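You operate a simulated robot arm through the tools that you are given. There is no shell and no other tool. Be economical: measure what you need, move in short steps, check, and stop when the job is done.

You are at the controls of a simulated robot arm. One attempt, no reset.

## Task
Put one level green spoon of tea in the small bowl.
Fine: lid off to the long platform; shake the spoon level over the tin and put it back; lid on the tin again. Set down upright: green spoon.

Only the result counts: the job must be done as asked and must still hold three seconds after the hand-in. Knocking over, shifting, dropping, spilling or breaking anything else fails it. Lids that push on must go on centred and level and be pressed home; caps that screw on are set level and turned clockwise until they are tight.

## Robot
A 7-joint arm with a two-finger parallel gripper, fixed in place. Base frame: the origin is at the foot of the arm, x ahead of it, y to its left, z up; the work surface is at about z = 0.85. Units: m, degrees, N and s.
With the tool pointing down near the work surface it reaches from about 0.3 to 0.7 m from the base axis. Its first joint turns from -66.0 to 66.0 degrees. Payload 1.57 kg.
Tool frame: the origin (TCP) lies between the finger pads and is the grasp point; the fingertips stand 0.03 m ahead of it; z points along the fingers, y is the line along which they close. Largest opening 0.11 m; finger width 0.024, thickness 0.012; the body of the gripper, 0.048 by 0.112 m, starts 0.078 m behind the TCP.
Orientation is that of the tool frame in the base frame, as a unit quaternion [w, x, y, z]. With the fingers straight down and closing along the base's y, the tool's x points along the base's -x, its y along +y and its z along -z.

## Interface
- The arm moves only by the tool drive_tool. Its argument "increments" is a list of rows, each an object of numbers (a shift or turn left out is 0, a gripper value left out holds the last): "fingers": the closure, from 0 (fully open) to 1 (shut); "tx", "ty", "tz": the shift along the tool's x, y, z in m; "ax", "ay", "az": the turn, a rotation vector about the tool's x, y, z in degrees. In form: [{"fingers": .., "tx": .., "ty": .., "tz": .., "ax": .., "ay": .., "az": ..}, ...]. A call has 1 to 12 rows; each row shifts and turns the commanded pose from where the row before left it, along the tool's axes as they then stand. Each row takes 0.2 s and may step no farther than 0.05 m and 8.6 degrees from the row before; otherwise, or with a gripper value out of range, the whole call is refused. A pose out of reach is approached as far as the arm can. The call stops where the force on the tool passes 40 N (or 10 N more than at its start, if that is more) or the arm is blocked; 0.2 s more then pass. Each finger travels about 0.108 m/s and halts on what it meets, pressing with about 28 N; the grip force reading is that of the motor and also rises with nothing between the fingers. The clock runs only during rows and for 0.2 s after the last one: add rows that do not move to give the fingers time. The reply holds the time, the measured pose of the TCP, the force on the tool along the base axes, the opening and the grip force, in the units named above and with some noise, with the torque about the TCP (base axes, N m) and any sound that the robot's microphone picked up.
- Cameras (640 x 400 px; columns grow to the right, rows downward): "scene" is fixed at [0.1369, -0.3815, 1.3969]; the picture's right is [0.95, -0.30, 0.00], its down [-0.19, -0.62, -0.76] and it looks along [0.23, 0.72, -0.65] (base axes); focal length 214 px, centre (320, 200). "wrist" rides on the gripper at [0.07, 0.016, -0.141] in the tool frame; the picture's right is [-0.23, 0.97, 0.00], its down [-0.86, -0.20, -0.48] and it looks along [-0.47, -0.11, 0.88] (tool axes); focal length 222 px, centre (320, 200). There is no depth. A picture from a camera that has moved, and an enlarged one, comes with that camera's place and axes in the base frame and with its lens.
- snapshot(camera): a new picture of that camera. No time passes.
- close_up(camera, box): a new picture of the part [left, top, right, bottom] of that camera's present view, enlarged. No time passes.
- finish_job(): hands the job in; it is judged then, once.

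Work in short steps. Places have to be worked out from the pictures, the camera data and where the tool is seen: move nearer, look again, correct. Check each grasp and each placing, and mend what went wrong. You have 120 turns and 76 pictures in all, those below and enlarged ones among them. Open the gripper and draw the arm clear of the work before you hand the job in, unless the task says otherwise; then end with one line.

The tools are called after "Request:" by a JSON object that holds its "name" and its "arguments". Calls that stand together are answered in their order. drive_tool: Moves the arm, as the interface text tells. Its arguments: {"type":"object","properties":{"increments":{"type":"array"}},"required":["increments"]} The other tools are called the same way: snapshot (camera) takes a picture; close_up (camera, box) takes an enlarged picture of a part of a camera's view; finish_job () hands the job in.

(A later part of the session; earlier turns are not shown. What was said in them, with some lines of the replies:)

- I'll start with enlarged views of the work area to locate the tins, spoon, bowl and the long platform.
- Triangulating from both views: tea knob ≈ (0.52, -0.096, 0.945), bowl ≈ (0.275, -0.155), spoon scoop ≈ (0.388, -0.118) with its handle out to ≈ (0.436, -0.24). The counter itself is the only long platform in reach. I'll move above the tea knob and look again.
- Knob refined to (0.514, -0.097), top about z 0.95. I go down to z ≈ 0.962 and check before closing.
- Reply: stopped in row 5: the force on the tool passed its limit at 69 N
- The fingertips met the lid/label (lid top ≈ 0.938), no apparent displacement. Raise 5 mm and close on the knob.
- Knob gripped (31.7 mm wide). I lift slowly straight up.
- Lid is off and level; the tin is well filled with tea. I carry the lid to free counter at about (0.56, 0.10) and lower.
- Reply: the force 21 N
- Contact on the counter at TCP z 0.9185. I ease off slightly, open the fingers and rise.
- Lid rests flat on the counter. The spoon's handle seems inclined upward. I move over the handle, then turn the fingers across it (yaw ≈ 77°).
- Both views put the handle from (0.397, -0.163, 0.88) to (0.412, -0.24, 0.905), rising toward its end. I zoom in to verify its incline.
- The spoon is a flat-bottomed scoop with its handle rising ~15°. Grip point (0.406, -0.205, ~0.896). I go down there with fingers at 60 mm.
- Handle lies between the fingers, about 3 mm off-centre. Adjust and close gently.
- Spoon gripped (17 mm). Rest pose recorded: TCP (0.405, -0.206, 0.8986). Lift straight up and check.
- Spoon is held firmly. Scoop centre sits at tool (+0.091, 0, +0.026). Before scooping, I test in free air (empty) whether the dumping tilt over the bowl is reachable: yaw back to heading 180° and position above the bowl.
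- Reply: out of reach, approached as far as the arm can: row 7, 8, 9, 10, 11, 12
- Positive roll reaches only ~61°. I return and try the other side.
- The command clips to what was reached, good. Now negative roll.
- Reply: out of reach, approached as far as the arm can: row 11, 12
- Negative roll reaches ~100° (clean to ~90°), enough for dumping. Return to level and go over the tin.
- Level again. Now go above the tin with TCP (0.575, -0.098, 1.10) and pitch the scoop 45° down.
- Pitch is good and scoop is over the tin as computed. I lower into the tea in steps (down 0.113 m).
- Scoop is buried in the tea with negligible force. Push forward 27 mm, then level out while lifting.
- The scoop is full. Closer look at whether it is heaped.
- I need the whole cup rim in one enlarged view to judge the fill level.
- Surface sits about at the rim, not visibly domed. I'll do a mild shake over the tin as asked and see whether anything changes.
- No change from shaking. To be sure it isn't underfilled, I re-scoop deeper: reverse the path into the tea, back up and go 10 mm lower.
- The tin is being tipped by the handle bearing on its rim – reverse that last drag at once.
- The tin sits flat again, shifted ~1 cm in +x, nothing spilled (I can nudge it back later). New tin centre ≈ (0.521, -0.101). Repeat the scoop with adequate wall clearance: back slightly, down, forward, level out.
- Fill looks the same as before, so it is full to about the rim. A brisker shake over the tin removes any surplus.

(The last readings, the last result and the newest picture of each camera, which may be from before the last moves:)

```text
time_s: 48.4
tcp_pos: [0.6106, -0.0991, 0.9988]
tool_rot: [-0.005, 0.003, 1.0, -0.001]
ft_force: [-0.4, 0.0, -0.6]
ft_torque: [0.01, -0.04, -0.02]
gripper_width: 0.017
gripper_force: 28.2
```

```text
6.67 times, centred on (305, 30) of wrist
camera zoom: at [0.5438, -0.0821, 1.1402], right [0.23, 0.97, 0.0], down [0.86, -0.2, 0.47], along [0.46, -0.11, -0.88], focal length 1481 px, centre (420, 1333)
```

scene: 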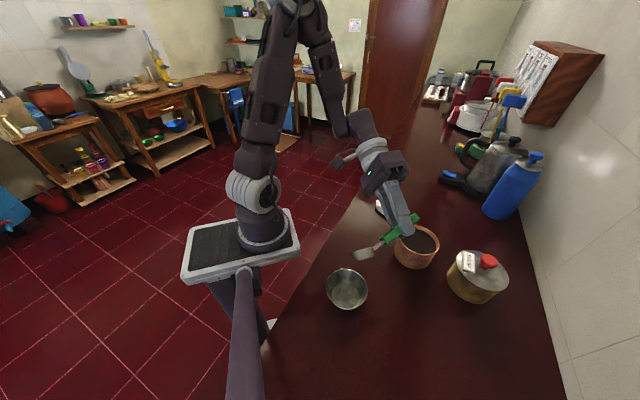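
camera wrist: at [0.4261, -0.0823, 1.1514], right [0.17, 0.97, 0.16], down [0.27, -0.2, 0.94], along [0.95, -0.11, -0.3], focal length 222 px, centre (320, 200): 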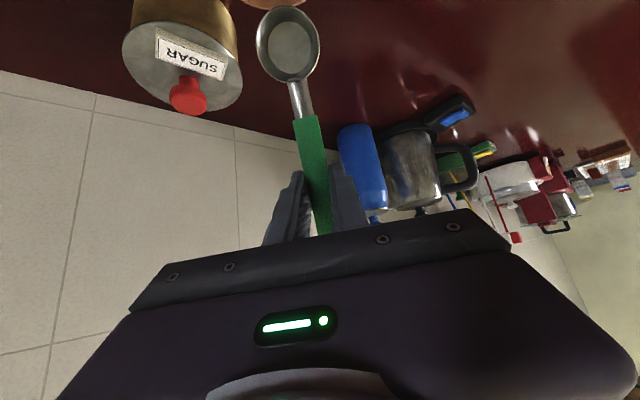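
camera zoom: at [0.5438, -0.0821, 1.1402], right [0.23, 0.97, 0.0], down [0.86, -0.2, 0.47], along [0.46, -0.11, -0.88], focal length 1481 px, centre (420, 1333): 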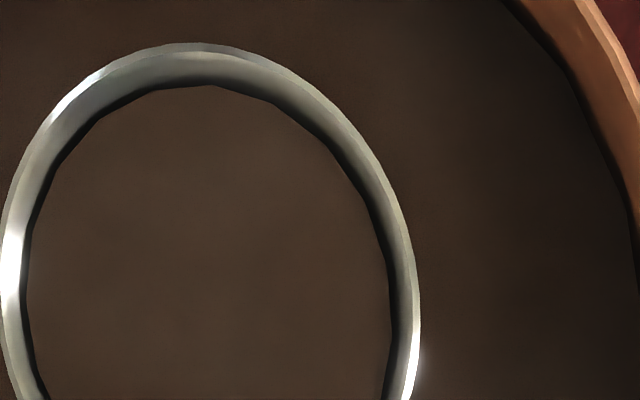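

Same level surface – a level spoonful. Raise gently and carry it level, with soft acceleration, to above the small bowl.

Request:
{"name": "drive_tool", "arguments": {"increments": [{"tz": -0.008}, {"tz": -0.012}, {"tx": 0.012, "ty": -0.0033}, {"tx": 0.025, "ty": -0.007}, {"tx": 0.036, "ty": -0.01}, {"tx": 0.037, "ty": -0.0103}, {"tx": 0.037, "ty": -0.0103}, {"tx": 0.037, "ty": -0.0103}, {"tx": 0.03, "ty": -0.0083}, {"tx": 0.02, "ty": -0.0056}, {"tx": 0.0106, "ty": -0.0029}, {}]}}

Request:
{"name": "close_up", "arguments": {"camera": "scene", "box": [300, 200, 460, 320]}}

Request:
{"name": "close_up", "arguments": {"camera": "wrist", "box": [200, 0, 440, 200]}}

```text
time_s: 51.0
tcp_pos: [0.3649, -0.1658, 1.0216]
tool_rot: [-0.005, 0.002, 1.0, -0.001]
ft_force: [0.2, -0.3, 0.1]
ft_torque: [0.0, -0.04, 0.0]
gripper_width: 0.017
gripper_force: 28.4
```

```text
3.33 times, centred on (380, 260) of scene
camera zoom: at [0.1369, -0.3815, 1.3969], right [0.95, -0.3, 0.0], down [-0.19, -0.62, -0.76], along [0.23, 0.72, -0.65], focal length 715 px, centre (120, 0)
```

zoom: 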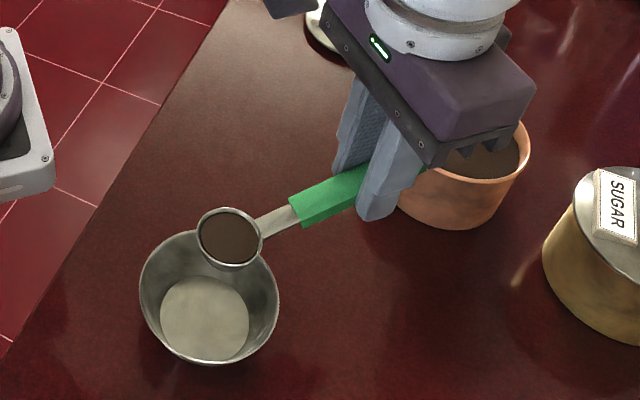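

```text
2.00 times, centred on (320, 100) of wrist
camera zoom: at [0.2987, -0.149, 1.1636], right [0.23, 0.97, 0.0], down [0.86, -0.2, 0.47], along [0.46, -0.11, -0.88], focal length 444 px, centre (320, 400)
```

zoom: 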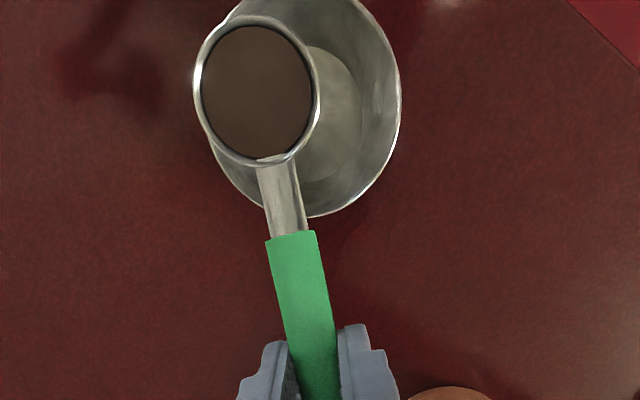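

Cup is over the bowl (0.275, -0.164); bowl centre ≈ (0.275, -0.154). Lower to z ≈ 0.975 and roll −85°; the fall line stays within the bowl.

Request:
{"name": "drive_tool", "arguments": {"increments": [{"tz": 0.015}, {"tz": 0.02}, {"tz": 0.012}, {"ax": -8}, {"ax": -8}, {"ax": -8}, {"ax": -8}, {"ax": -8}, {"ax": -8}, {"ax": -8}, {}]}}

Request:
{"name": "close_up", "arguments": {"camera": "scene", "box": [290, 200, 450, 330]}}

```text
time_s: 53.4
tcp_pos: [0.3655, -0.1662, 0.9738]
tool_rot: [-0.004, 0.005, 0.883, 0.47]
ft_force: [0.4, 1.0, 0.2]
ft_torque: [-0.02, -0.04, -0.02]
gripper_width: 0.0169
gripper_force: 28.0
```

```text
3.08 times, centred on (370, 265) of scene
camera zoom: at [0.1369, -0.3815, 1.3969], right [0.95, -0.3, 0.0], down [-0.19, -0.62, -0.76], along [0.23, 0.72, -0.65], focal length 660 px, centre (166, 0)
```

zoom: 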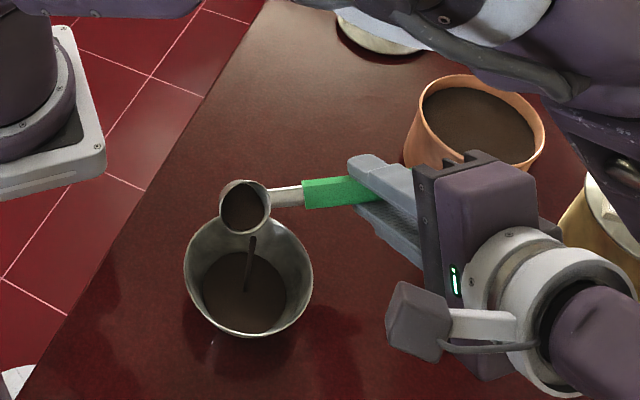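

Tea is pouring into the bowl. Continue the roll to ~95° and hold.

Request:
{"name": "drive_tool", "arguments": {"increments": [{"ax": -8}, {"ax": -8}, {"ax": -8}, {"ax": -8}, {"ax": -8}, {}, {}, {}]}}

Request:
{"name": "close_up", "arguments": {"camera": "scene", "box": [290, 200, 450, 330]}}

```text
time_s: 55.2
tcp_pos: [0.3661, -0.1653, 0.9748]
tool_rot: [-0.002, 0.006, 0.67, 0.742]
ft_force: [-0.8, -0.5, -0.7]
ft_torque: [-0.02, -0.01, 0.01]
gripper_width: 0.0171
gripper_force: 28.0
```

```text
3.08 times, centred on (370, 265) of scene
camera zoom: at [0.1369, -0.3815, 1.3969], right [0.95, -0.3, 0.0], down [-0.19, -0.62, -0.76], along [0.23, 0.72, -0.65], focal length 660 px, centre (166, 0)
```

zoom: 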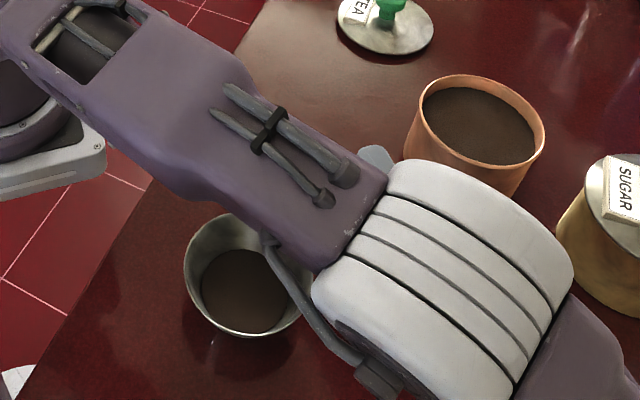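

Rolled 96°. Check the cup's inside with the wrist camera.

Request:
{"name": "close_up", "arguments": {"camera": "wrist", "box": [200, 0, 440, 200]}}

```text
2.00 times, centred on (320, 100) of wrist
camera zoom: at [0.2955, -0.3072, 0.9762], right [0.24, -0.1, 0.97], down [0.85, -0.46, -0.26], along [0.47, 0.88, -0.02], focal length 444 px, centre (320, 400)
```

zoom: 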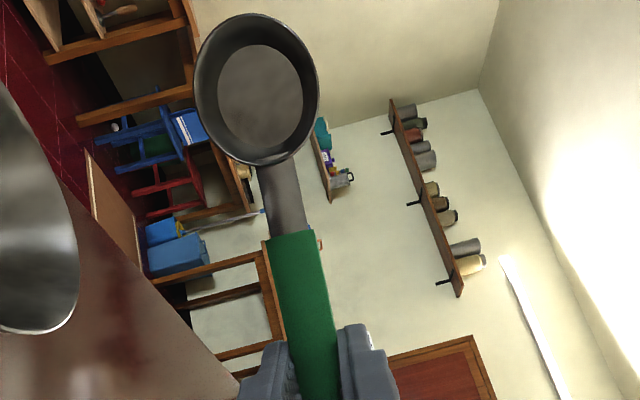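

The cup is empty. Roll back level.

Request:
{"name": "drive_tool", "arguments": {"increments": [{"ax": 8}, {"ax": 8}, {"ax": 8}, {"ax": 8}, {"ax": 8}, {"ax": 8}, {"ax": 8}, {"ax": 8}, {"ax": 8}, {"ax": 8}, {"ax": 8}, {"ax": 8}]}}

Request:
{"name": "drive_tool", "arguments": {"increments": [{"tz": -0.02}, {"tz": -0.04}, {"tz": -0.03}, {}]}}

Request:
{"name": "snapshot", "arguments": {"camera": "wrist"}}

Request:
{"name": "close_up", "arguments": {"camera": "scene", "box": [290, 200, 450, 330]}}

```text
time_s: 57.8
tcp_pos: [0.3655, -0.1666, 0.9745]
tool_rot: [-0.004, 0.004, 1.0, -0.003]
ft_force: [0.7, -0.9, -0.5]
ft_torque: [-0.06, -0.04, -0.02]
gripper_width: 0.0167
gripper_force: 28.4
```

```text
time_s: 58.8
tcp_pos: [0.3674, -0.1663, 1.0668]
tool_rot: [-0.006, 0.003, 1.0, -0.001]
ft_force: [0.9, 0.1, -0.4]
ft_torque: [0.04, -0.03, 0.03]
gripper_width: 0.017
gripper_force: 27.4
```

```text
29 pictures are left
camera wrist: at [0.2995, -0.1487, 1.2081], right [0.23, 0.97, 0.0], down [0.86, -0.2, 0.47], along [0.46, -0.11, -0.88], focal length 222 px, centre (320, 200)
```

wrist: 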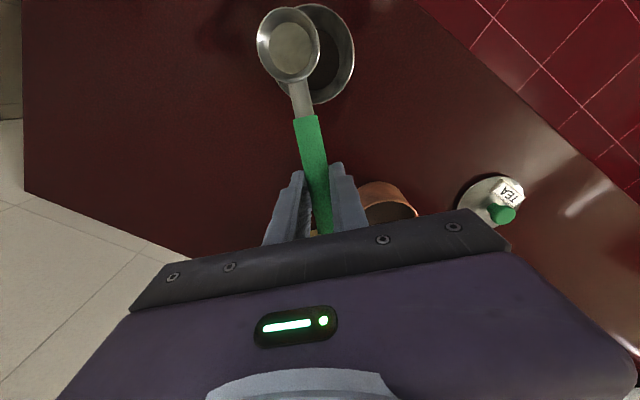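

```text
3.08 times, centred on (370, 265) of scene
camera zoom: at [0.1369, -0.3815, 1.3969], right [0.95, -0.3, 0.0], down [-0.19, -0.62, -0.76], along [0.23, 0.72, -0.65], focal length 660 px, centre (166, 0)
```

zoom: 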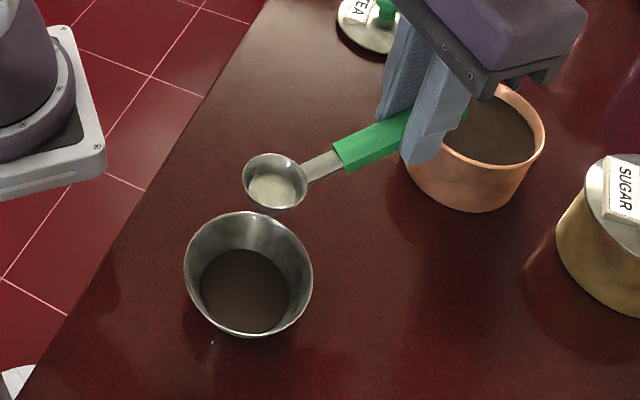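

Tea is in the bowl and the spoon is clean. Now return to the spoon's resting spot: shift and yaw back 76.5°.

Request:
{"name": "drive_tool", "arguments": {"increments": [{"tx": -0.0188, "ty": -0.02}, {"tx": -0.0187, "ty": -0.02}, {"az": 8.5}, {"az": 8.5}, {"az": 8.5}, {"az": 8.5}, {"az": 8.5}, {"az": 8.5}, {"az": 8.5}, {"az": 8.5}, {"az": 8.5}, {}]}}

```text
time_s: 61.4
tcp_pos: [0.404, -0.2077, 1.0628]
tool_rot: [-0.004, 0.622, 0.783, -0.004]
ft_force: [0.3, 0.2, 0.7]
ft_torque: [-0.02, -0.01, 0.01]
gripper_width: 0.0168
gripper_force: 28.2
```

Lower to just above the counter.

Request:
{"name": "drive_tool", "arguments": {"increments": [{"tz": 0.04}, {"tz": 0.045}, {"tz": 0.04}, {"tz": 0.025}, {"tz": 0.008}, {}]}}

Request:
{"name": "close_up", "arguments": {"camera": "scene", "box": [344, 234, 448, 320]}}

```text
time_s: 62.8
tcp_pos: [0.4029, -0.2072, 0.9033]
tool_rot: [-0.004, 0.621, 0.784, -0.003]
ft_force: [-0.2, -0.3, -0.3]
ft_torque: [-0.04, -0.02, 0.02]
gripper_width: 0.017
gripper_force: 28.2
```

```text
4.65 times, centred on (396, 277) of scene
camera zoom: at [0.1369, -0.3815, 1.3969], right [0.95, -0.3, 0.0], down [-0.19, -0.62, -0.76], along [0.23, 0.72, -0.65], focal length 998 px, centre (-34, -158)
```

zoom: 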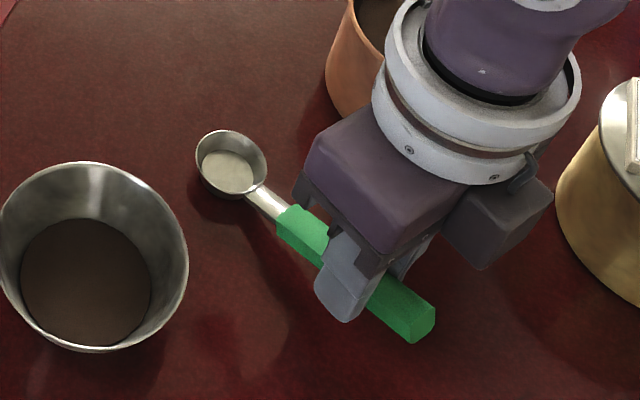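

Close to rest. Lower 1 mm at a time until contact.

Request:
{"name": "drive_tool", "arguments": {"increments": [{"tz": 0.0015, "ty": 0.002}, {"tz": 0.0015}, {"tz": 0.001}, {"tz": 0.001}, {}]}}

```text
time_s: 64.0
tcp_pos: [0.4058, -0.2076, 0.9]
tool_rot: [-0.003, 0.621, 0.784, -0.003]
ft_force: [1.3, -3.5, 9.6]
ft_torque: [0.6, 0.14, 0.07]
gripper_width: 0.017
gripper_force: 28.1
```

Contact (≈10 N). Ease off half a millimetre, open slowly, pause.

Request:
{"name": "drive_tool", "arguments": {"increments": [{"tz": -0.001}, {"fingers": 0.83}, {"fingers": 0.78}, {"fingers": 0.7}, {"fingers": 0.6}, {"fingers": 0.5}, {}, {}]}}

Request:
{"name": "close_up", "arguments": {"camera": "scene", "box": [344, 234, 448, 320]}}

```text
time_s: 65.8
tcp_pos: [0.4054, -0.2054, 0.9014]
tool_rot: [-0.004, 0.621, 0.784, -0.004]
ft_force: [-0.4, -0.7, 0.8]
ft_torque: [-0.01, 0.02, 0.04]
gripper_width: 0.055
gripper_force: 0.0
```

```text
4.65 times, centred on (396, 277) of scene
camera zoom: at [0.1369, -0.3815, 1.3969], right [0.95, -0.3, 0.0], down [-0.19, -0.62, -0.76], along [0.23, 0.72, -0.65], focal length 998 px, centre (-34, -158)
```

zoom: 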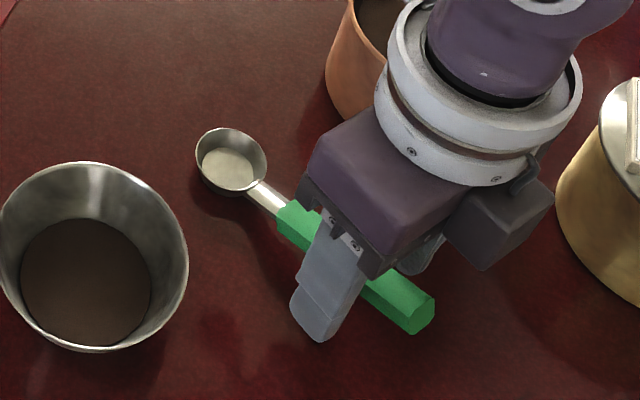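

Spoon stands on its cup, released. Rise straight up and check.

Request:
{"name": "drive_tool", "arguments": {"increments": [{"tz": -0.02}, {"tz": -0.04}, {"tz": -0.05}, {"tz": -0.05}, {"tz": -0.03}, {}]}}

Request:
{"name": "snapshot", "arguments": {"camera": "wrist"}}

Request:
{"name": "close_up", "arguments": {"camera": "scene", "box": [310, 190, 510, 315]}}

```text
time_s: 67.2
tcp_pos: [0.4048, -0.2074, 1.0919]
tool_rot: [-0.004, 0.621, 0.784, -0.003]
ft_force: [-0.4, 0.3, 0.1]
ft_torque: [-0.01, -0.02, -0.02]
gripper_width: 0.0548
gripper_force: 0.2
```

```text
25 pictures are left
camera wrist: at [0.4063, -0.1342, 1.2326], right [1.0, 0.0, -0.01], down [0.01, -0.88, 0.48], along [-0.01, -0.48, -0.88], focal length 222 px, centre (320, 200)
```

wrist: 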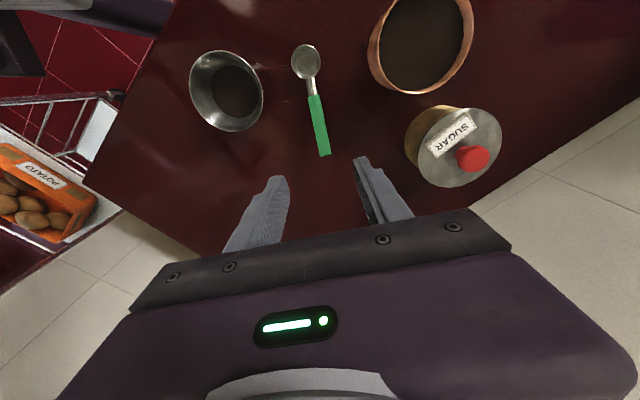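

```text
3.20 times, centred on (410, 252) of scene
camera zoom: at [0.1369, -0.3815, 1.3969], right [0.95, -0.3, 0.0], down [-0.19, -0.62, -0.76], along [0.23, 0.72, -0.65], focal length 686 px, centre (32, 32)
```

zoom: 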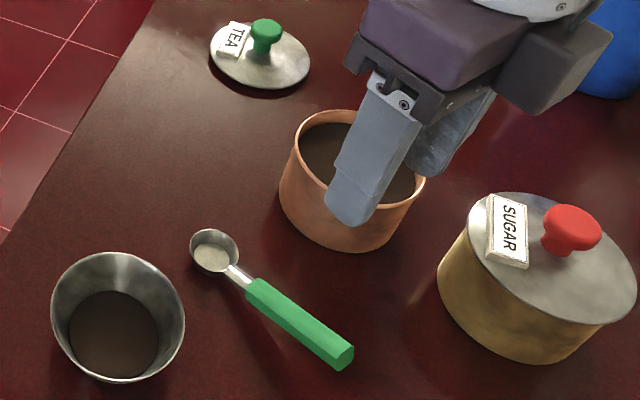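

Spoon is back upright at its place (within ~5 mm). Next, nudge the tin back ~1 cm before lidding: yaw to neutral and go to the tin's +x side with closed fingers.

Request:
{"name": "drive_tool", "arguments": {"increments": [{"az": -8.5}, {"az": -8.5}, {"az": -8.5}, {"az": -8.5}, {"az": -8.5}, {"az": -8.5}, {"az": -8.5}, {"az": -8.5}, {"az": -8.5}, {}]}}

Request:
{"name": "drive_tool", "arguments": {"increments": [{"tx": -0.04, "ty": 0.0215, "fingers": 1.0}, {"tx": -0.04, "ty": 0.0215}, {"tx": -0.04, "ty": 0.0215}, {"tx": -0.04, "ty": 0.0215}, {"tx": -0.04, "ty": 0.0215}, {}]}}

Request:
{"name": "snapshot", "arguments": {"camera": "wrist"}}

```text
time_s: 69.4
tcp_pos: [0.4068, -0.2065, 1.0912]
tool_rot: [-0.006, 0.0, 1.0, -0.001]
ft_force: [0.3, 0.0, -0.6]
ft_torque: [0.0, 0.0, 0.01]
gripper_width: 0.0549
gripper_force: 0.1
```

```text
time_s: 70.8
tcp_pos: [0.6056, -0.0994, 1.0929]
tool_rot: [-0.004, 0.003, 1.0, -0.001]
ft_force: [1.5, 0.5, -0.2]
ft_torque: [-0.01, 0.01, -0.02]
gripper_width: 0.0
gripper_force: 22.0
```

```text
23 pictures are left
camera wrist: at [0.539, -0.0826, 1.2343], right [0.23, 0.97, 0.0], down [0.86, -0.2, 0.47], along [0.46, -0.11, -0.88], focal length 222 px, centre (320, 200)
```

wrist: 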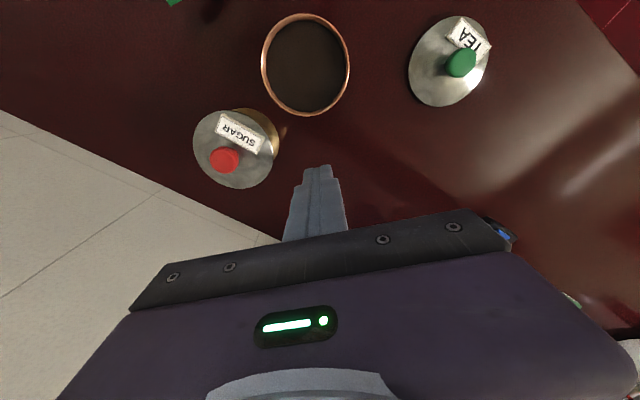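

Tin rim's +x edge is at x ≈ 0.575. Descend at x = 0.605 to tip height 0.875, then push slowly to TCP x ≈ 0.58.

Request:
{"name": "drive_tool", "arguments": {"increments": [{"tz": 0.04}, {"tz": 0.045}, {"tz": 0.045}, {"tz": 0.04}, {"tz": 0.018}, {"tx": 0.008}, {"tx": 0.004}, {}]}}

Request:
{"name": "drive_tool", "arguments": {"increments": [{"tx": 0.0025}, {"tx": 0.0025}, {"tx": 0.0025}, {"tx": 0.0025}, {"tx": 0.0025}, {}]}}

Request:
{"name": "close_up", "arguments": {"camera": "scene", "box": [310, 190, 510, 315]}}

```text
time_s: 72.6
tcp_pos: [0.5918, -0.099, 0.9018]
tool_rot: [-0.006, 0.003, 1.0, -0.001]
ft_force: [-0.3, 0.0, 0.1]
ft_torque: [0.02, 0.01, -0.01]
gripper_width: 0.0
gripper_force: 21.8
```

```text
time_s: 74.0
tcp_pos: [0.5798, -0.0999, 0.9022]
tool_rot: [-0.005, 0.002, 1.0, -0.001]
ft_force: [1.5, -0.7, 0.1]
ft_torque: [-0.01, 0.04, 0.02]
gripper_width: 0.0001
gripper_force: 21.6
```

```text
3.20 times, centred on (410, 252) of scene
camera zoom: at [0.1369, -0.3815, 1.3969], right [0.95, -0.3, 0.0], down [-0.19, -0.62, -0.76], along [0.23, 0.72, -0.65], focal length 686 px, centre (32, 32)
```

zoom: 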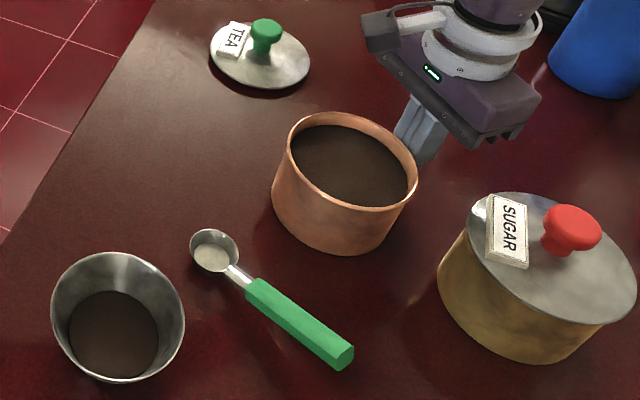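

Tin slid back smoothly; ~3 mm remain. One more nudge, then back off and up.

Request:
{"name": "drive_tool", "arguments": {"increments": [{"tx": 0.002}, {"tx": 0.0015}, {}, {"tx": -0.01}, {"tx": -0.01}, {"tz": -0.04}, {"tz": -0.05}, {"tz": -0.05}, {"tz": -0.05}, {}]}}

Request:
{"name": "snapshot", "arguments": {"camera": "wrist"}}

Request:
{"name": "close_up", "arguments": {"camera": "scene", "box": [310, 190, 510, 315]}}

```text
time_s: 76.2
tcp_pos: [0.5996, -0.0999, 1.0897]
tool_rot: [-0.005, 0.003, 1.0, 0.0]
ft_force: [0.0, 0.9, 0.1]
ft_torque: [0.01, -0.04, -0.02]
gripper_width: 0.0001
gripper_force: 21.5
```

```text
21 pictures are left
camera wrist: at [0.5316, -0.083, 1.2317], right [0.23, 0.97, 0.0], down [0.86, -0.2, 0.47], along [0.46, -0.11, -0.88], focal length 222 px, centre (320, 200)
```

wrist: 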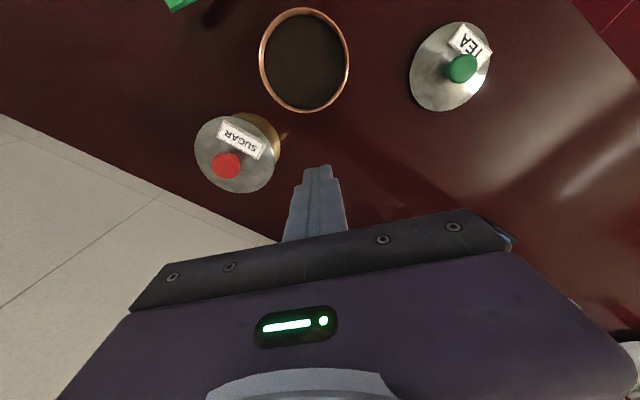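

```text
3.20 times, centred on (410, 252) of scene
camera zoom: at [0.1369, -0.3815, 1.3969], right [0.95, -0.3, 0.0], down [-0.19, -0.62, -0.76], along [0.23, 0.72, -0.65], focal length 686 px, centre (32, 32)
```

zoom: 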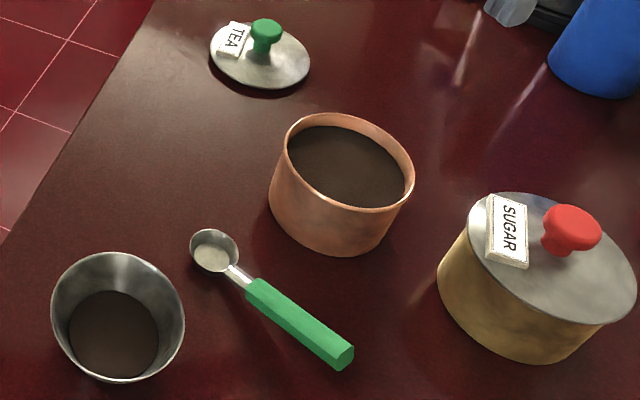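

Tin is back at its original image position (within ~2–3 mm). Now fetch the lid: move over (0.561, 0.100), fingers open to ~60 mm, and descend.

Request:
{"name": "drive_tool", "arguments": {"increments": [{"tx": 0.0077, "ty": 0.04, "fingers": 0.45}, {"tx": 0.0077, "ty": 0.04}, {"tx": 0.0077, "ty": 0.04}, {"tx": 0.0077, "ty": 0.04}, {"tx": 0.0077, "ty": 0.04}, {"tz": 0.04}, {"tz": 0.04}, {"tz": 0.04}, {"tz": 0.03}, {"tz": 0.013}, {}]}}

Request:
{"name": "close_up", "arguments": {"camera": "wrist", "box": [160, 60, 480, 260]}}

```text
time_s: 78.6
tcp_pos: [0.5614, 0.0988, 0.928]
tool_rot: [-0.005, 0.002, 1.0, 0.0]
ft_force: [-1.0, -0.1, -0.2]
ft_torque: [0.01, -0.01, 0.02]
gripper_width: 0.0604
gripper_force: 0.1
```

```text
2.00 times, centred on (320, 160) of wrist
camera zoom: at [0.4924, 0.117, 1.0707], right [0.23, 0.97, 0.0], down [0.86, -0.2, 0.47], along [0.46, -0.11, -0.88], focal length 444 px, centre (320, 280)
```

zoom: 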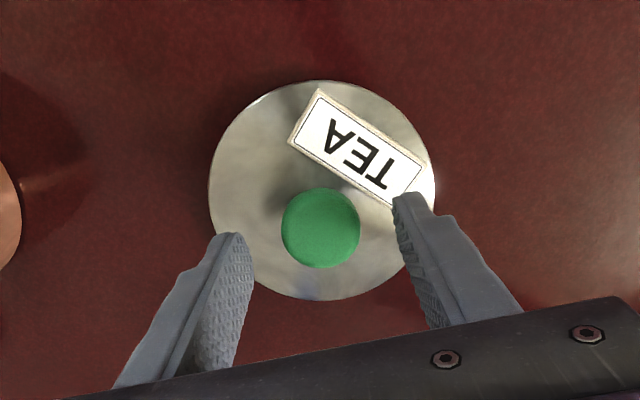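

Aligned on the knob. Down the last 8 mm and close.

Request:
{"name": "drive_tool", "arguments": {"increments": [{"tz": 0.005}, {"tz": 0.003}, {"fingers": 0.55}, {"fingers": 0.62}, {"fingers": 0.68}, {"fingers": 0.8}, {"fingers": 1.0}, {}, {}]}}

Request:
{"name": "close_up", "arguments": {"camera": "wrist", "box": [160, 60, 480, 260]}}

```text
time_s: 80.6
tcp_pos: [0.5603, 0.1003, 0.9197]
tool_rot: [-0.005, 0.002, 1.0, -0.002]
ft_force: [0.1, 0.1, -0.3]
ft_torque: [-0.01, 0.0, -0.01]
gripper_width: 0.0317
gripper_force: 28.5
```

```text
2.00 times, centred on (320, 160) of wrist
camera zoom: at [0.4926, 0.1174, 1.0622], right [0.23, 0.97, 0.0], down [0.86, -0.2, 0.47], along [0.46, -0.11, -0.88], focal length 444 px, centre (320, 280)
```

zoom: 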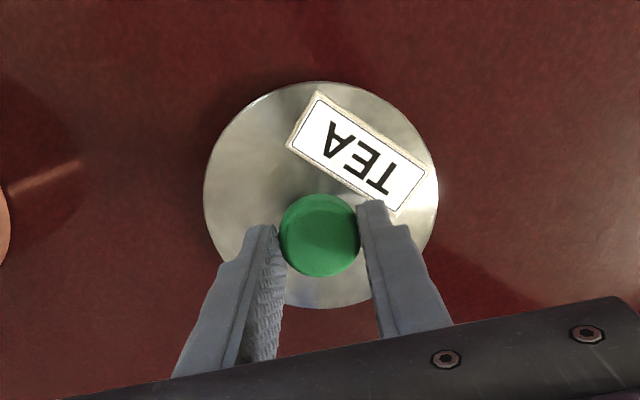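

Compared with the first grasp, the fingers now sit ~12 mm higher on the knob. I reopen, go 10 mm lower and re-grip.

Request:
{"name": "drive_tool", "arguments": {"increments": [{"fingers": 0.62}, {"fingers": 0.5}, {}, {"tz": 0.005}, {"tz": 0.005}, {}]}}

Request:
{"name": "drive_tool", "arguments": {"increments": [{"fingers": 0.6}, {"fingers": 0.68}, {"fingers": 0.8}, {"fingers": 1.0}, {}, {}]}}

Request:
{"name": "close_up", "arguments": {"camera": "wrist", "box": [160, 60, 480, 260]}}

```text
time_s: 82.0
tcp_pos: [0.5599, 0.0995, 0.9102]
tool_rot: [-0.005, 0.002, 1.0, -0.001]
ft_force: [-0.5, -0.4, -0.3]
ft_torque: [-0.01, -0.02, 0.0]
gripper_width: 0.0549
gripper_force: 0.1
```

```text
time_s: 83.4
tcp_pos: [0.5599, 0.1009, 0.9109]
tool_rot: [-0.005, 0.003, 1.0, -0.002]
ft_force: [-0.2, -0.6, 0.2]
ft_torque: [0.02, -0.01, -0.03]
gripper_width: 0.0317
gripper_force: 28.2
```

```text
2.00 times, centred on (320, 160) of wrist
camera zoom: at [0.4922, 0.1174, 1.0524], right [0.23, 0.97, 0.0], down [0.86, -0.2, 0.47], along [0.46, -0.11, -0.88], focal length 444 px, centre (320, 280)
```

zoom: 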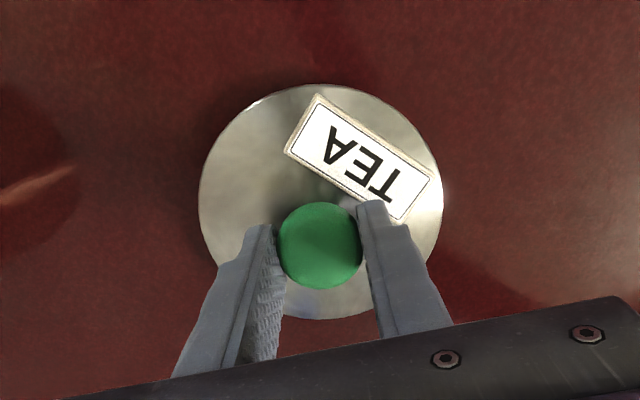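

Good grip. Lift and carry the lid to hover over the tin at (0.510, -0.100).

Request:
{"name": "drive_tool", "arguments": {"increments": [{"tz": -0.01}, {"tz": -0.03}, {"tz": -0.04}, {"tz": -0.04}, {"tx": 0.01, "ty": -0.0402}, {"tx": 0.01, "ty": -0.0402}, {"tx": 0.01, "ty": -0.0402}, {"tx": 0.01, "ty": -0.0402}, {"tx": 0.01, "ty": -0.0402}, {}, {"tz": 0.02}, {}]}}

Request:
{"name": "close_up", "arguments": {"camera": "scene", "box": [360, 190, 480, 290]}}

Request:
{"name": "close_up", "arguments": {"camera": "wrist", "box": [160, 60, 480, 260]}}

```text
time_s: 86.0
tcp_pos: [0.5114, -0.1006, 1.011]
tool_rot: [-0.005, 0.002, 1.0, -0.001]
ft_force: [-0.2, 0.4, -0.3]
ft_torque: [-0.01, 0.01, 0.02]
gripper_width: 0.032
gripper_force: 27.6
```

```text
4.00 times, centred on (420, 240) of scene
camera zoom: at [0.1369, -0.3815, 1.3969], right [0.95, -0.3, 0.0], down [-0.19, -0.62, -0.76], along [0.23, 0.72, -0.65], focal length 858 px, centre (-80, 40)
```

zoom: 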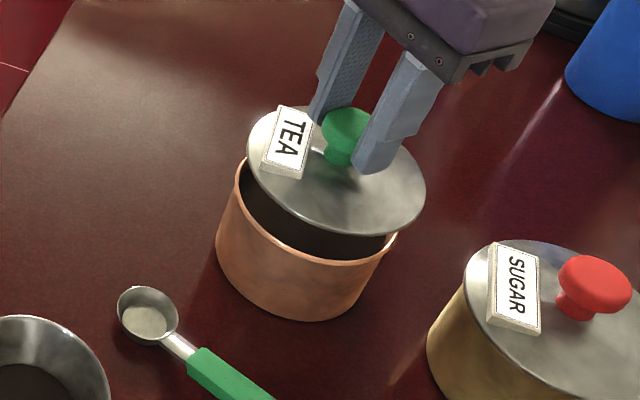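

```text
2.00 times, centred on (320, 160) of wrist
camera zoom: at [0.4432, -0.0831, 1.1524], right [0.23, 0.97, 0.0], down [0.86, -0.2, 0.47], along [0.46, -0.11, -0.88], focal length 444 px, centre (320, 280)
```

zoom: 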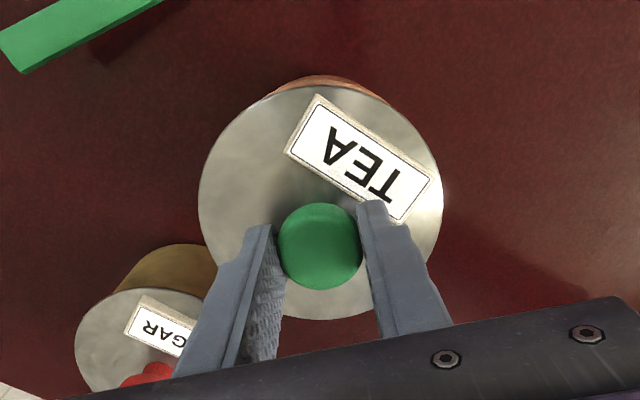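

Lid level and centred over the tin as far as the views tell. Lower slowly, watching the force.

Request:
{"name": "drive_tool", "arguments": {"increments": [{"tz": 0.01}, {"tz": 0.006}, {"tz": 0.003}, {"tz": 0.003}, {}]}}

Request:
{"name": "close_up", "arguments": {"camera": "scene", "box": [380, 200, 460, 280]}}

```text
time_s: 87.2
tcp_pos: [0.5097, -0.1005, 0.989]
tool_rot: [-0.005, 0.002, 1.0, -0.001]
ft_force: [-0.2, 0.3, -0.5]
ft_torque: [0.05, -0.03, 0.05]
gripper_width: 0.032
gripper_force: 28.3
```

```text
5.00 times, centred on (420, 240) of scene
camera zoom: at [0.1369, -0.3815, 1.3969], right [0.95, -0.3, 0.0], down [-0.19, -0.62, -0.76], along [0.23, 0.72, -0.65], focal length 1072 px, centre (-180, 0)
```

zoom: 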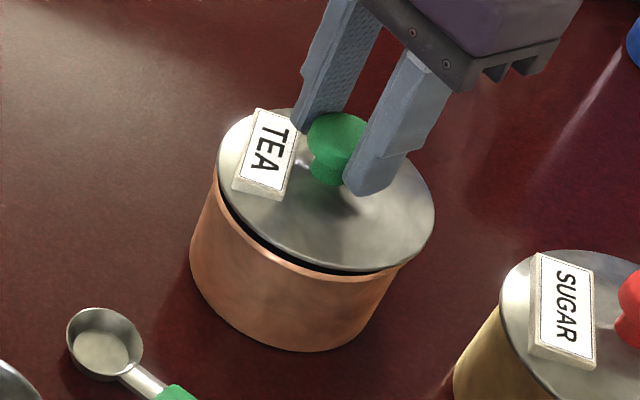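

About 8 mm still to go; shift 1 mm toward −x and keep lowering in 2 mm steps.

Request:
{"name": "drive_tool", "arguments": {"increments": [{"tz": 0.002, "tx": 0.001}, {"tz": 0.002}, {"tz": 0.002}, {"tz": 0.0015}, {}]}}

Request:
{"name": "close_up", "arguments": {"camera": "scene", "box": [380, 200, 460, 280]}}

```text
time_s: 88.4
tcp_pos: [0.508, -0.1007, 0.9822]
tool_rot: [-0.005, 0.002, 1.0, -0.001]
ft_force: [0.3, 0.2, -0.3]
ft_torque: [-0.01, 0.0, -0.01]
gripper_width: 0.032
gripper_force: 27.9
```

```text
5.00 times, centred on (420, 240) of scene
camera zoom: at [0.1369, -0.3815, 1.3969], right [0.95, -0.3, 0.0], down [-0.19, -0.62, -0.76], along [0.23, 0.72, -0.65], focal length 1072 px, centre (-180, 0)
```

zoom: 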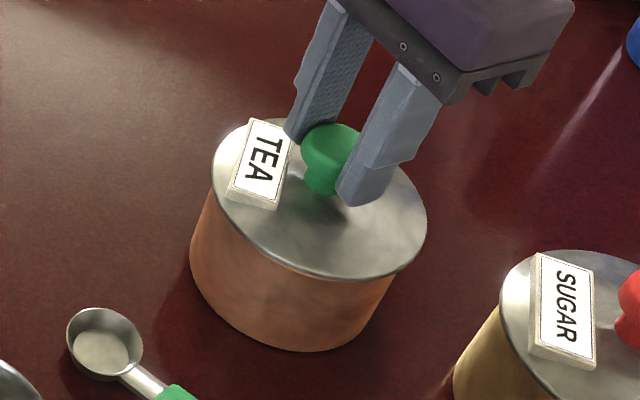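

No contact yet; ~4 mm above seat by comparison with the initial picture. Continue gently to contact.

Request:
{"name": "drive_tool", "arguments": {"increments": [{"tz": 0.0015}, {"tz": 0.0015}, {"tz": 0.001}, {"tz": 0.001}, {}]}}

```text
time_s: 89.6
tcp_pos: [0.509, -0.1013, 0.9775]
tool_rot: [-0.004, 0.002, 1.0, -0.001]
ft_force: [-4.8, 2.0, 20.3]
ft_torque: [0.03, 0.1, -0.01]
gripper_width: 0.0318
gripper_force: 28.5
```

Contact at 0.9775 with 20 N and nearly no torque. Check levelness.

Request:
{"name": "close_up", "arguments": {"camera": "scene", "box": [380, 200, 460, 280]}}

Request:
{"name": "close_up", "arguments": {"camera": "wrist", "box": [160, 60, 480, 260]}}

```text
5.00 times, centred on (420, 240) of scene
camera zoom: at [0.1364, -0.3814, 1.397], right [0.95, -0.3, 0.0], down [-0.19, -0.62, -0.76], along [0.23, 0.72, -0.65], focal length 1072 px, centre (-180, 0)
```

zoom: 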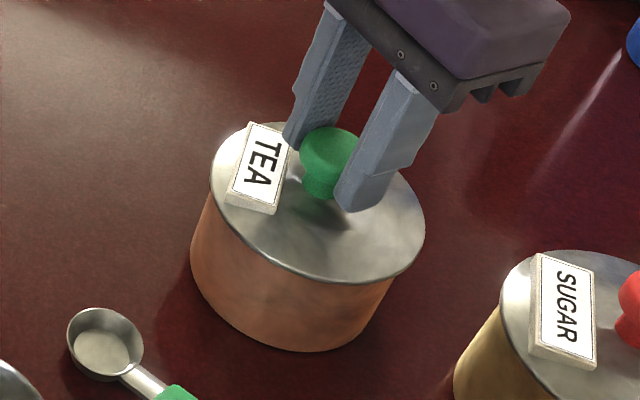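

```text
2.00 times, centred on (320, 160) of wrist
camera zoom: at [0.4403, -0.0831, 1.1187], right [0.23, 0.97, 0.0], down [0.86, -0.2, 0.47], along [0.46, -0.11, -0.88], focal length 444 px, centre (320, 280)
```

zoom: 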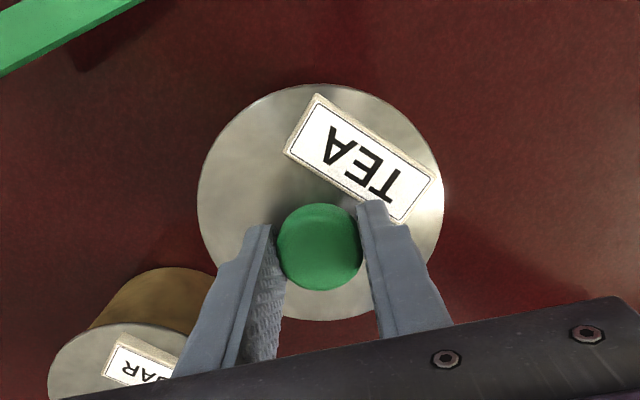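

Looks level and centred within ~1 mm. Press further while holding the knob.

Request:
{"name": "drive_tool", "arguments": {"increments": [{"tz": 0.001}, {"tz": 0.001}, {"tz": 0.001}, {}]}}

```text
time_s: 90.6
tcp_pos: [0.5083, -0.101, 0.9736]
tool_rot: [-0.004, 0.001, 1.0, -0.001]
ft_force: [0.1, 3.7, 19.3]
ft_torque: [0.08, -0.17, -0.02]
gripper_width: 0.0318
gripper_force: 27.6
```

It moved down 4 mm at ~19 N. Look: did the lid seat or the fingers slip on the knob?

Request:
{"name": "close_up", "arguments": {"camera": "wrist", "box": [160, 60, 480, 260]}}

Request:
{"name": "close_up", "arguments": {"camera": "scene", "box": [380, 200, 460, 280]}}

```text
2.00 times, centred on (320, 160) of wrist
camera zoom: at [0.4406, -0.0832, 1.1154], right [0.23, 0.97, 0.0], down [0.86, -0.2, 0.47], along [0.46, -0.11, -0.88], focal length 444 px, centre (320, 280)
```

zoom: 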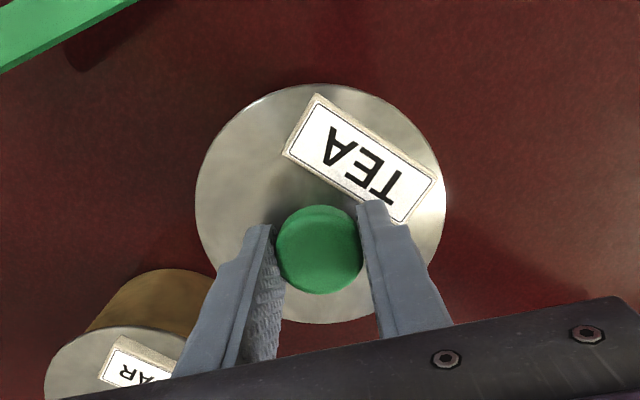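

```text
5.00 times, centred on (420, 240) of scene
camera zoom: at [0.1366, -0.3814, 1.397], right [0.95, -0.3, 0.0], down [-0.19, -0.62, -0.76], along [0.23, 0.72, -0.65], focal length 1072 px, centre (-180, 0)
```

zoom: 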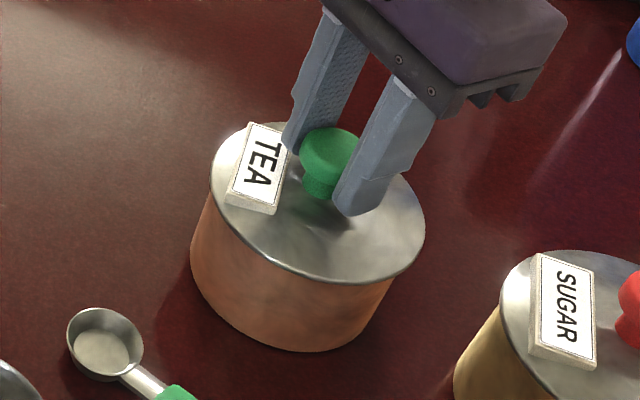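

The fingers slipped on the knob; the lid itself rests at the original height in the picture. I release, rise, close the fingers and press down on the knob's top to make sure it is home.

Request:
{"name": "drive_tool", "arguments": {"increments": [{"tz": -0.002}, {"fingers": 0.6}, {"fingers": 0.5}, {}, {"tz": -0.03}, {"tz": -0.03}, {"fingers": 1.0, "tx": -0.0005}, {}, {}, {}]}}

Request:
{"name": "close_up", "arguments": {"camera": "wrist", "box": [160, 60, 480, 260]}}

```text
time_s: 92.8
tcp_pos: [0.5109, -0.101, 1.0363]
tool_rot: [-0.006, 0.002, 1.0, -0.001]
ft_force: [-0.1, -0.3, 0.8]
ft_torque: [0.0, 0.0, 0.0]
gripper_width: 0.0
gripper_force: 22.0
```

```text
2.00 times, centred on (320, 160) of wrist
camera zoom: at [0.4417, -0.0834, 1.1781], right [0.23, 0.97, 0.0], down [0.86, -0.2, 0.47], along [0.46, -0.11, -0.88], focal length 444 px, centre (320, 280)
```

zoom: 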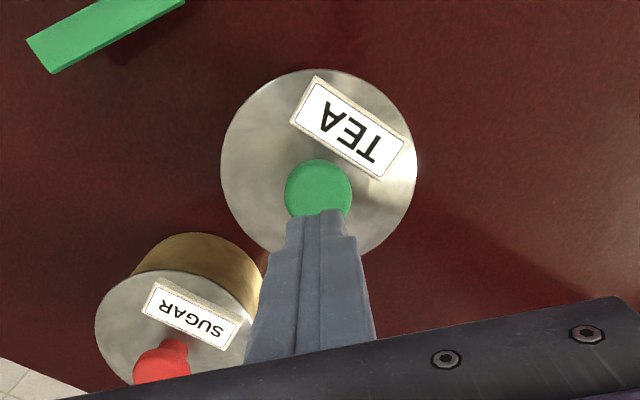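

Knob is ~3 mm toward −x of the fingers. Correct and press down gradually.

Request:
{"name": "drive_tool", "arguments": {"increments": [{"tx": 0.003, "ty": 0.001, "tz": 0.02}, {"tz": 0.012}, {"tz": 0.004}, {"tz": 0.002}, {"tz": 0.002}, {"tz": 0.002}, {"tz": 0.002}, {"tz": 0.002}, {}]}}

```text
time_s: 94.1
tcp_pos: [0.507, -0.101, 0.9982]
tool_rot: [-0.003, 0.002, 1.0, -0.001]
ft_force: [-2.7, 0.3, 12.2]
ft_torque: [0.03, 0.03, 0.03]
gripper_width: 0.0001
gripper_force: 21.1
stopped in row 6: the force on the tool passed its limit at 45 N (the readings are from after the stop); the commanded pose is now the measured one
```

45 N applied at 0.998. Press once more to see if it yields.

Request:
{"name": "drive_tool", "arguments": {"increments": [{"tz": 0.001}, {"tz": 0.001}, {"tz": 0.001}, {"tz": 0.001}, {}]}}

Request:
{"name": "close_up", "arguments": {"camera": "scene", "box": [380, 200, 460, 280]}}

```text
time_s: 94.7
tcp_pos: [0.5071, -0.0989, 0.9984]
tool_rot: [-0.002, 0.002, 1.0, -0.002]
ft_force: [-1.9, 0.6, 11.3]
ft_torque: [0.05, 0.05, 0.03]
gripper_width: 0.0003
gripper_force: 21.4
stopped in row 2: the force on the tool passed its limit at 43 N (the readings are from after the stop); the commanded pose is now the measured one
```

```text
5.00 times, centred on (420, 240) of scene
camera zoom: at [0.1367, -0.3815, 1.397], right [0.95, -0.3, 0.0], down [-0.19, -0.62, -0.76], along [0.23, 0.72, -0.65], focal length 1072 px, centre (-180, 0)
```

zoom: 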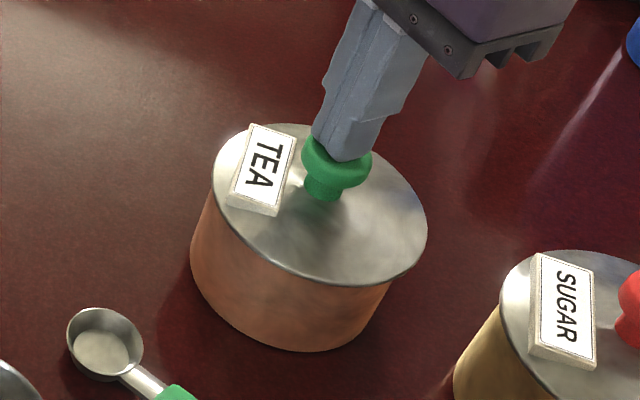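

The lid is firm, level and home. Retract, open the gripper and move clear.

Request:
{"name": "drive_tool", "arguments": {"increments": [{"tz": -0.01}, {"tz": -0.04}, {"tz": -0.05, "fingers": 0}, {"tz": -0.05}, {"tz": -0.05}, {"tz": -0.04, "tx": 0.03}, {"tx": 0.045}, {"tx": 0.045}, {"tx": 0.04}, {}, {}]}}

Request:
{"name": "close_up", "arguments": {"camera": "scene", "box": [310, 190, 510, 315]}}

Request:
{"name": "snapshot", "arguments": {"camera": "wrist"}}

```text
time_s: 97.1
tcp_pos: [0.3463, -0.097, 1.2389]
tool_rot: [-0.002, 0.001, 1.0, -0.002]
ft_force: [-0.2, 0.4, -0.5]
ft_torque: [0.03, -0.01, 0.01]
gripper_width: 0.11
gripper_force: 0.0
```

```text
3.20 times, centred on (410, 252) of scene
camera zoom: at [0.1369, -0.3815, 1.3969], right [0.95, -0.3, 0.0], down [-0.19, -0.62, -0.76], along [0.23, 0.72, -0.65], focal length 686 px, centre (32, 32)
```

zoom: 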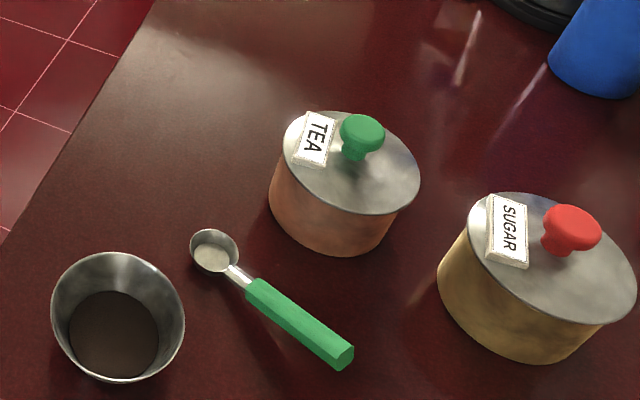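

```text
5 pictures are left
camera wrist: at [0.2772, -0.0803, 1.3806], right [0.23, 0.97, 0.0], down [0.86, -0.2, 0.48], along [0.46, -0.11, -0.88], focal length 222 px, centre (320, 200)
```

wrist: 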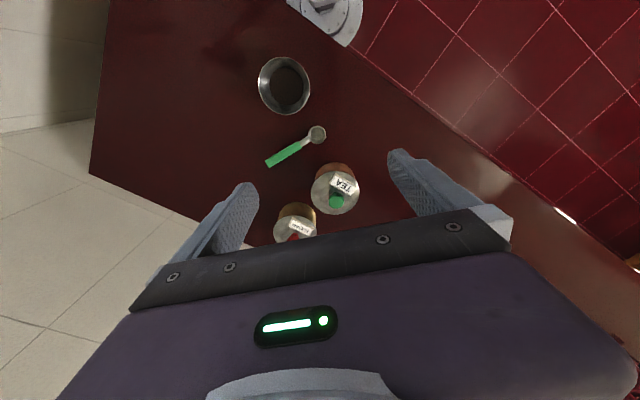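

Everything is in place: tea in the bowl, spoon upright at its spot, lid seated level, gripper open and clear. I hand the job in.

Request:
{"name": "finish_job", "arguments": {}}

```text
The job is handed in.
```

The job is handed in: one level green spoon of tea is in the small bowl, the spoon is back upright within about 5 mm of its place, and the lid is pressed home on the tea tin. While re-scooping I tipped and shifted the tea tin about 1 cm. I saw nothing spill and pushed it back to within about 3 mm of where it started.
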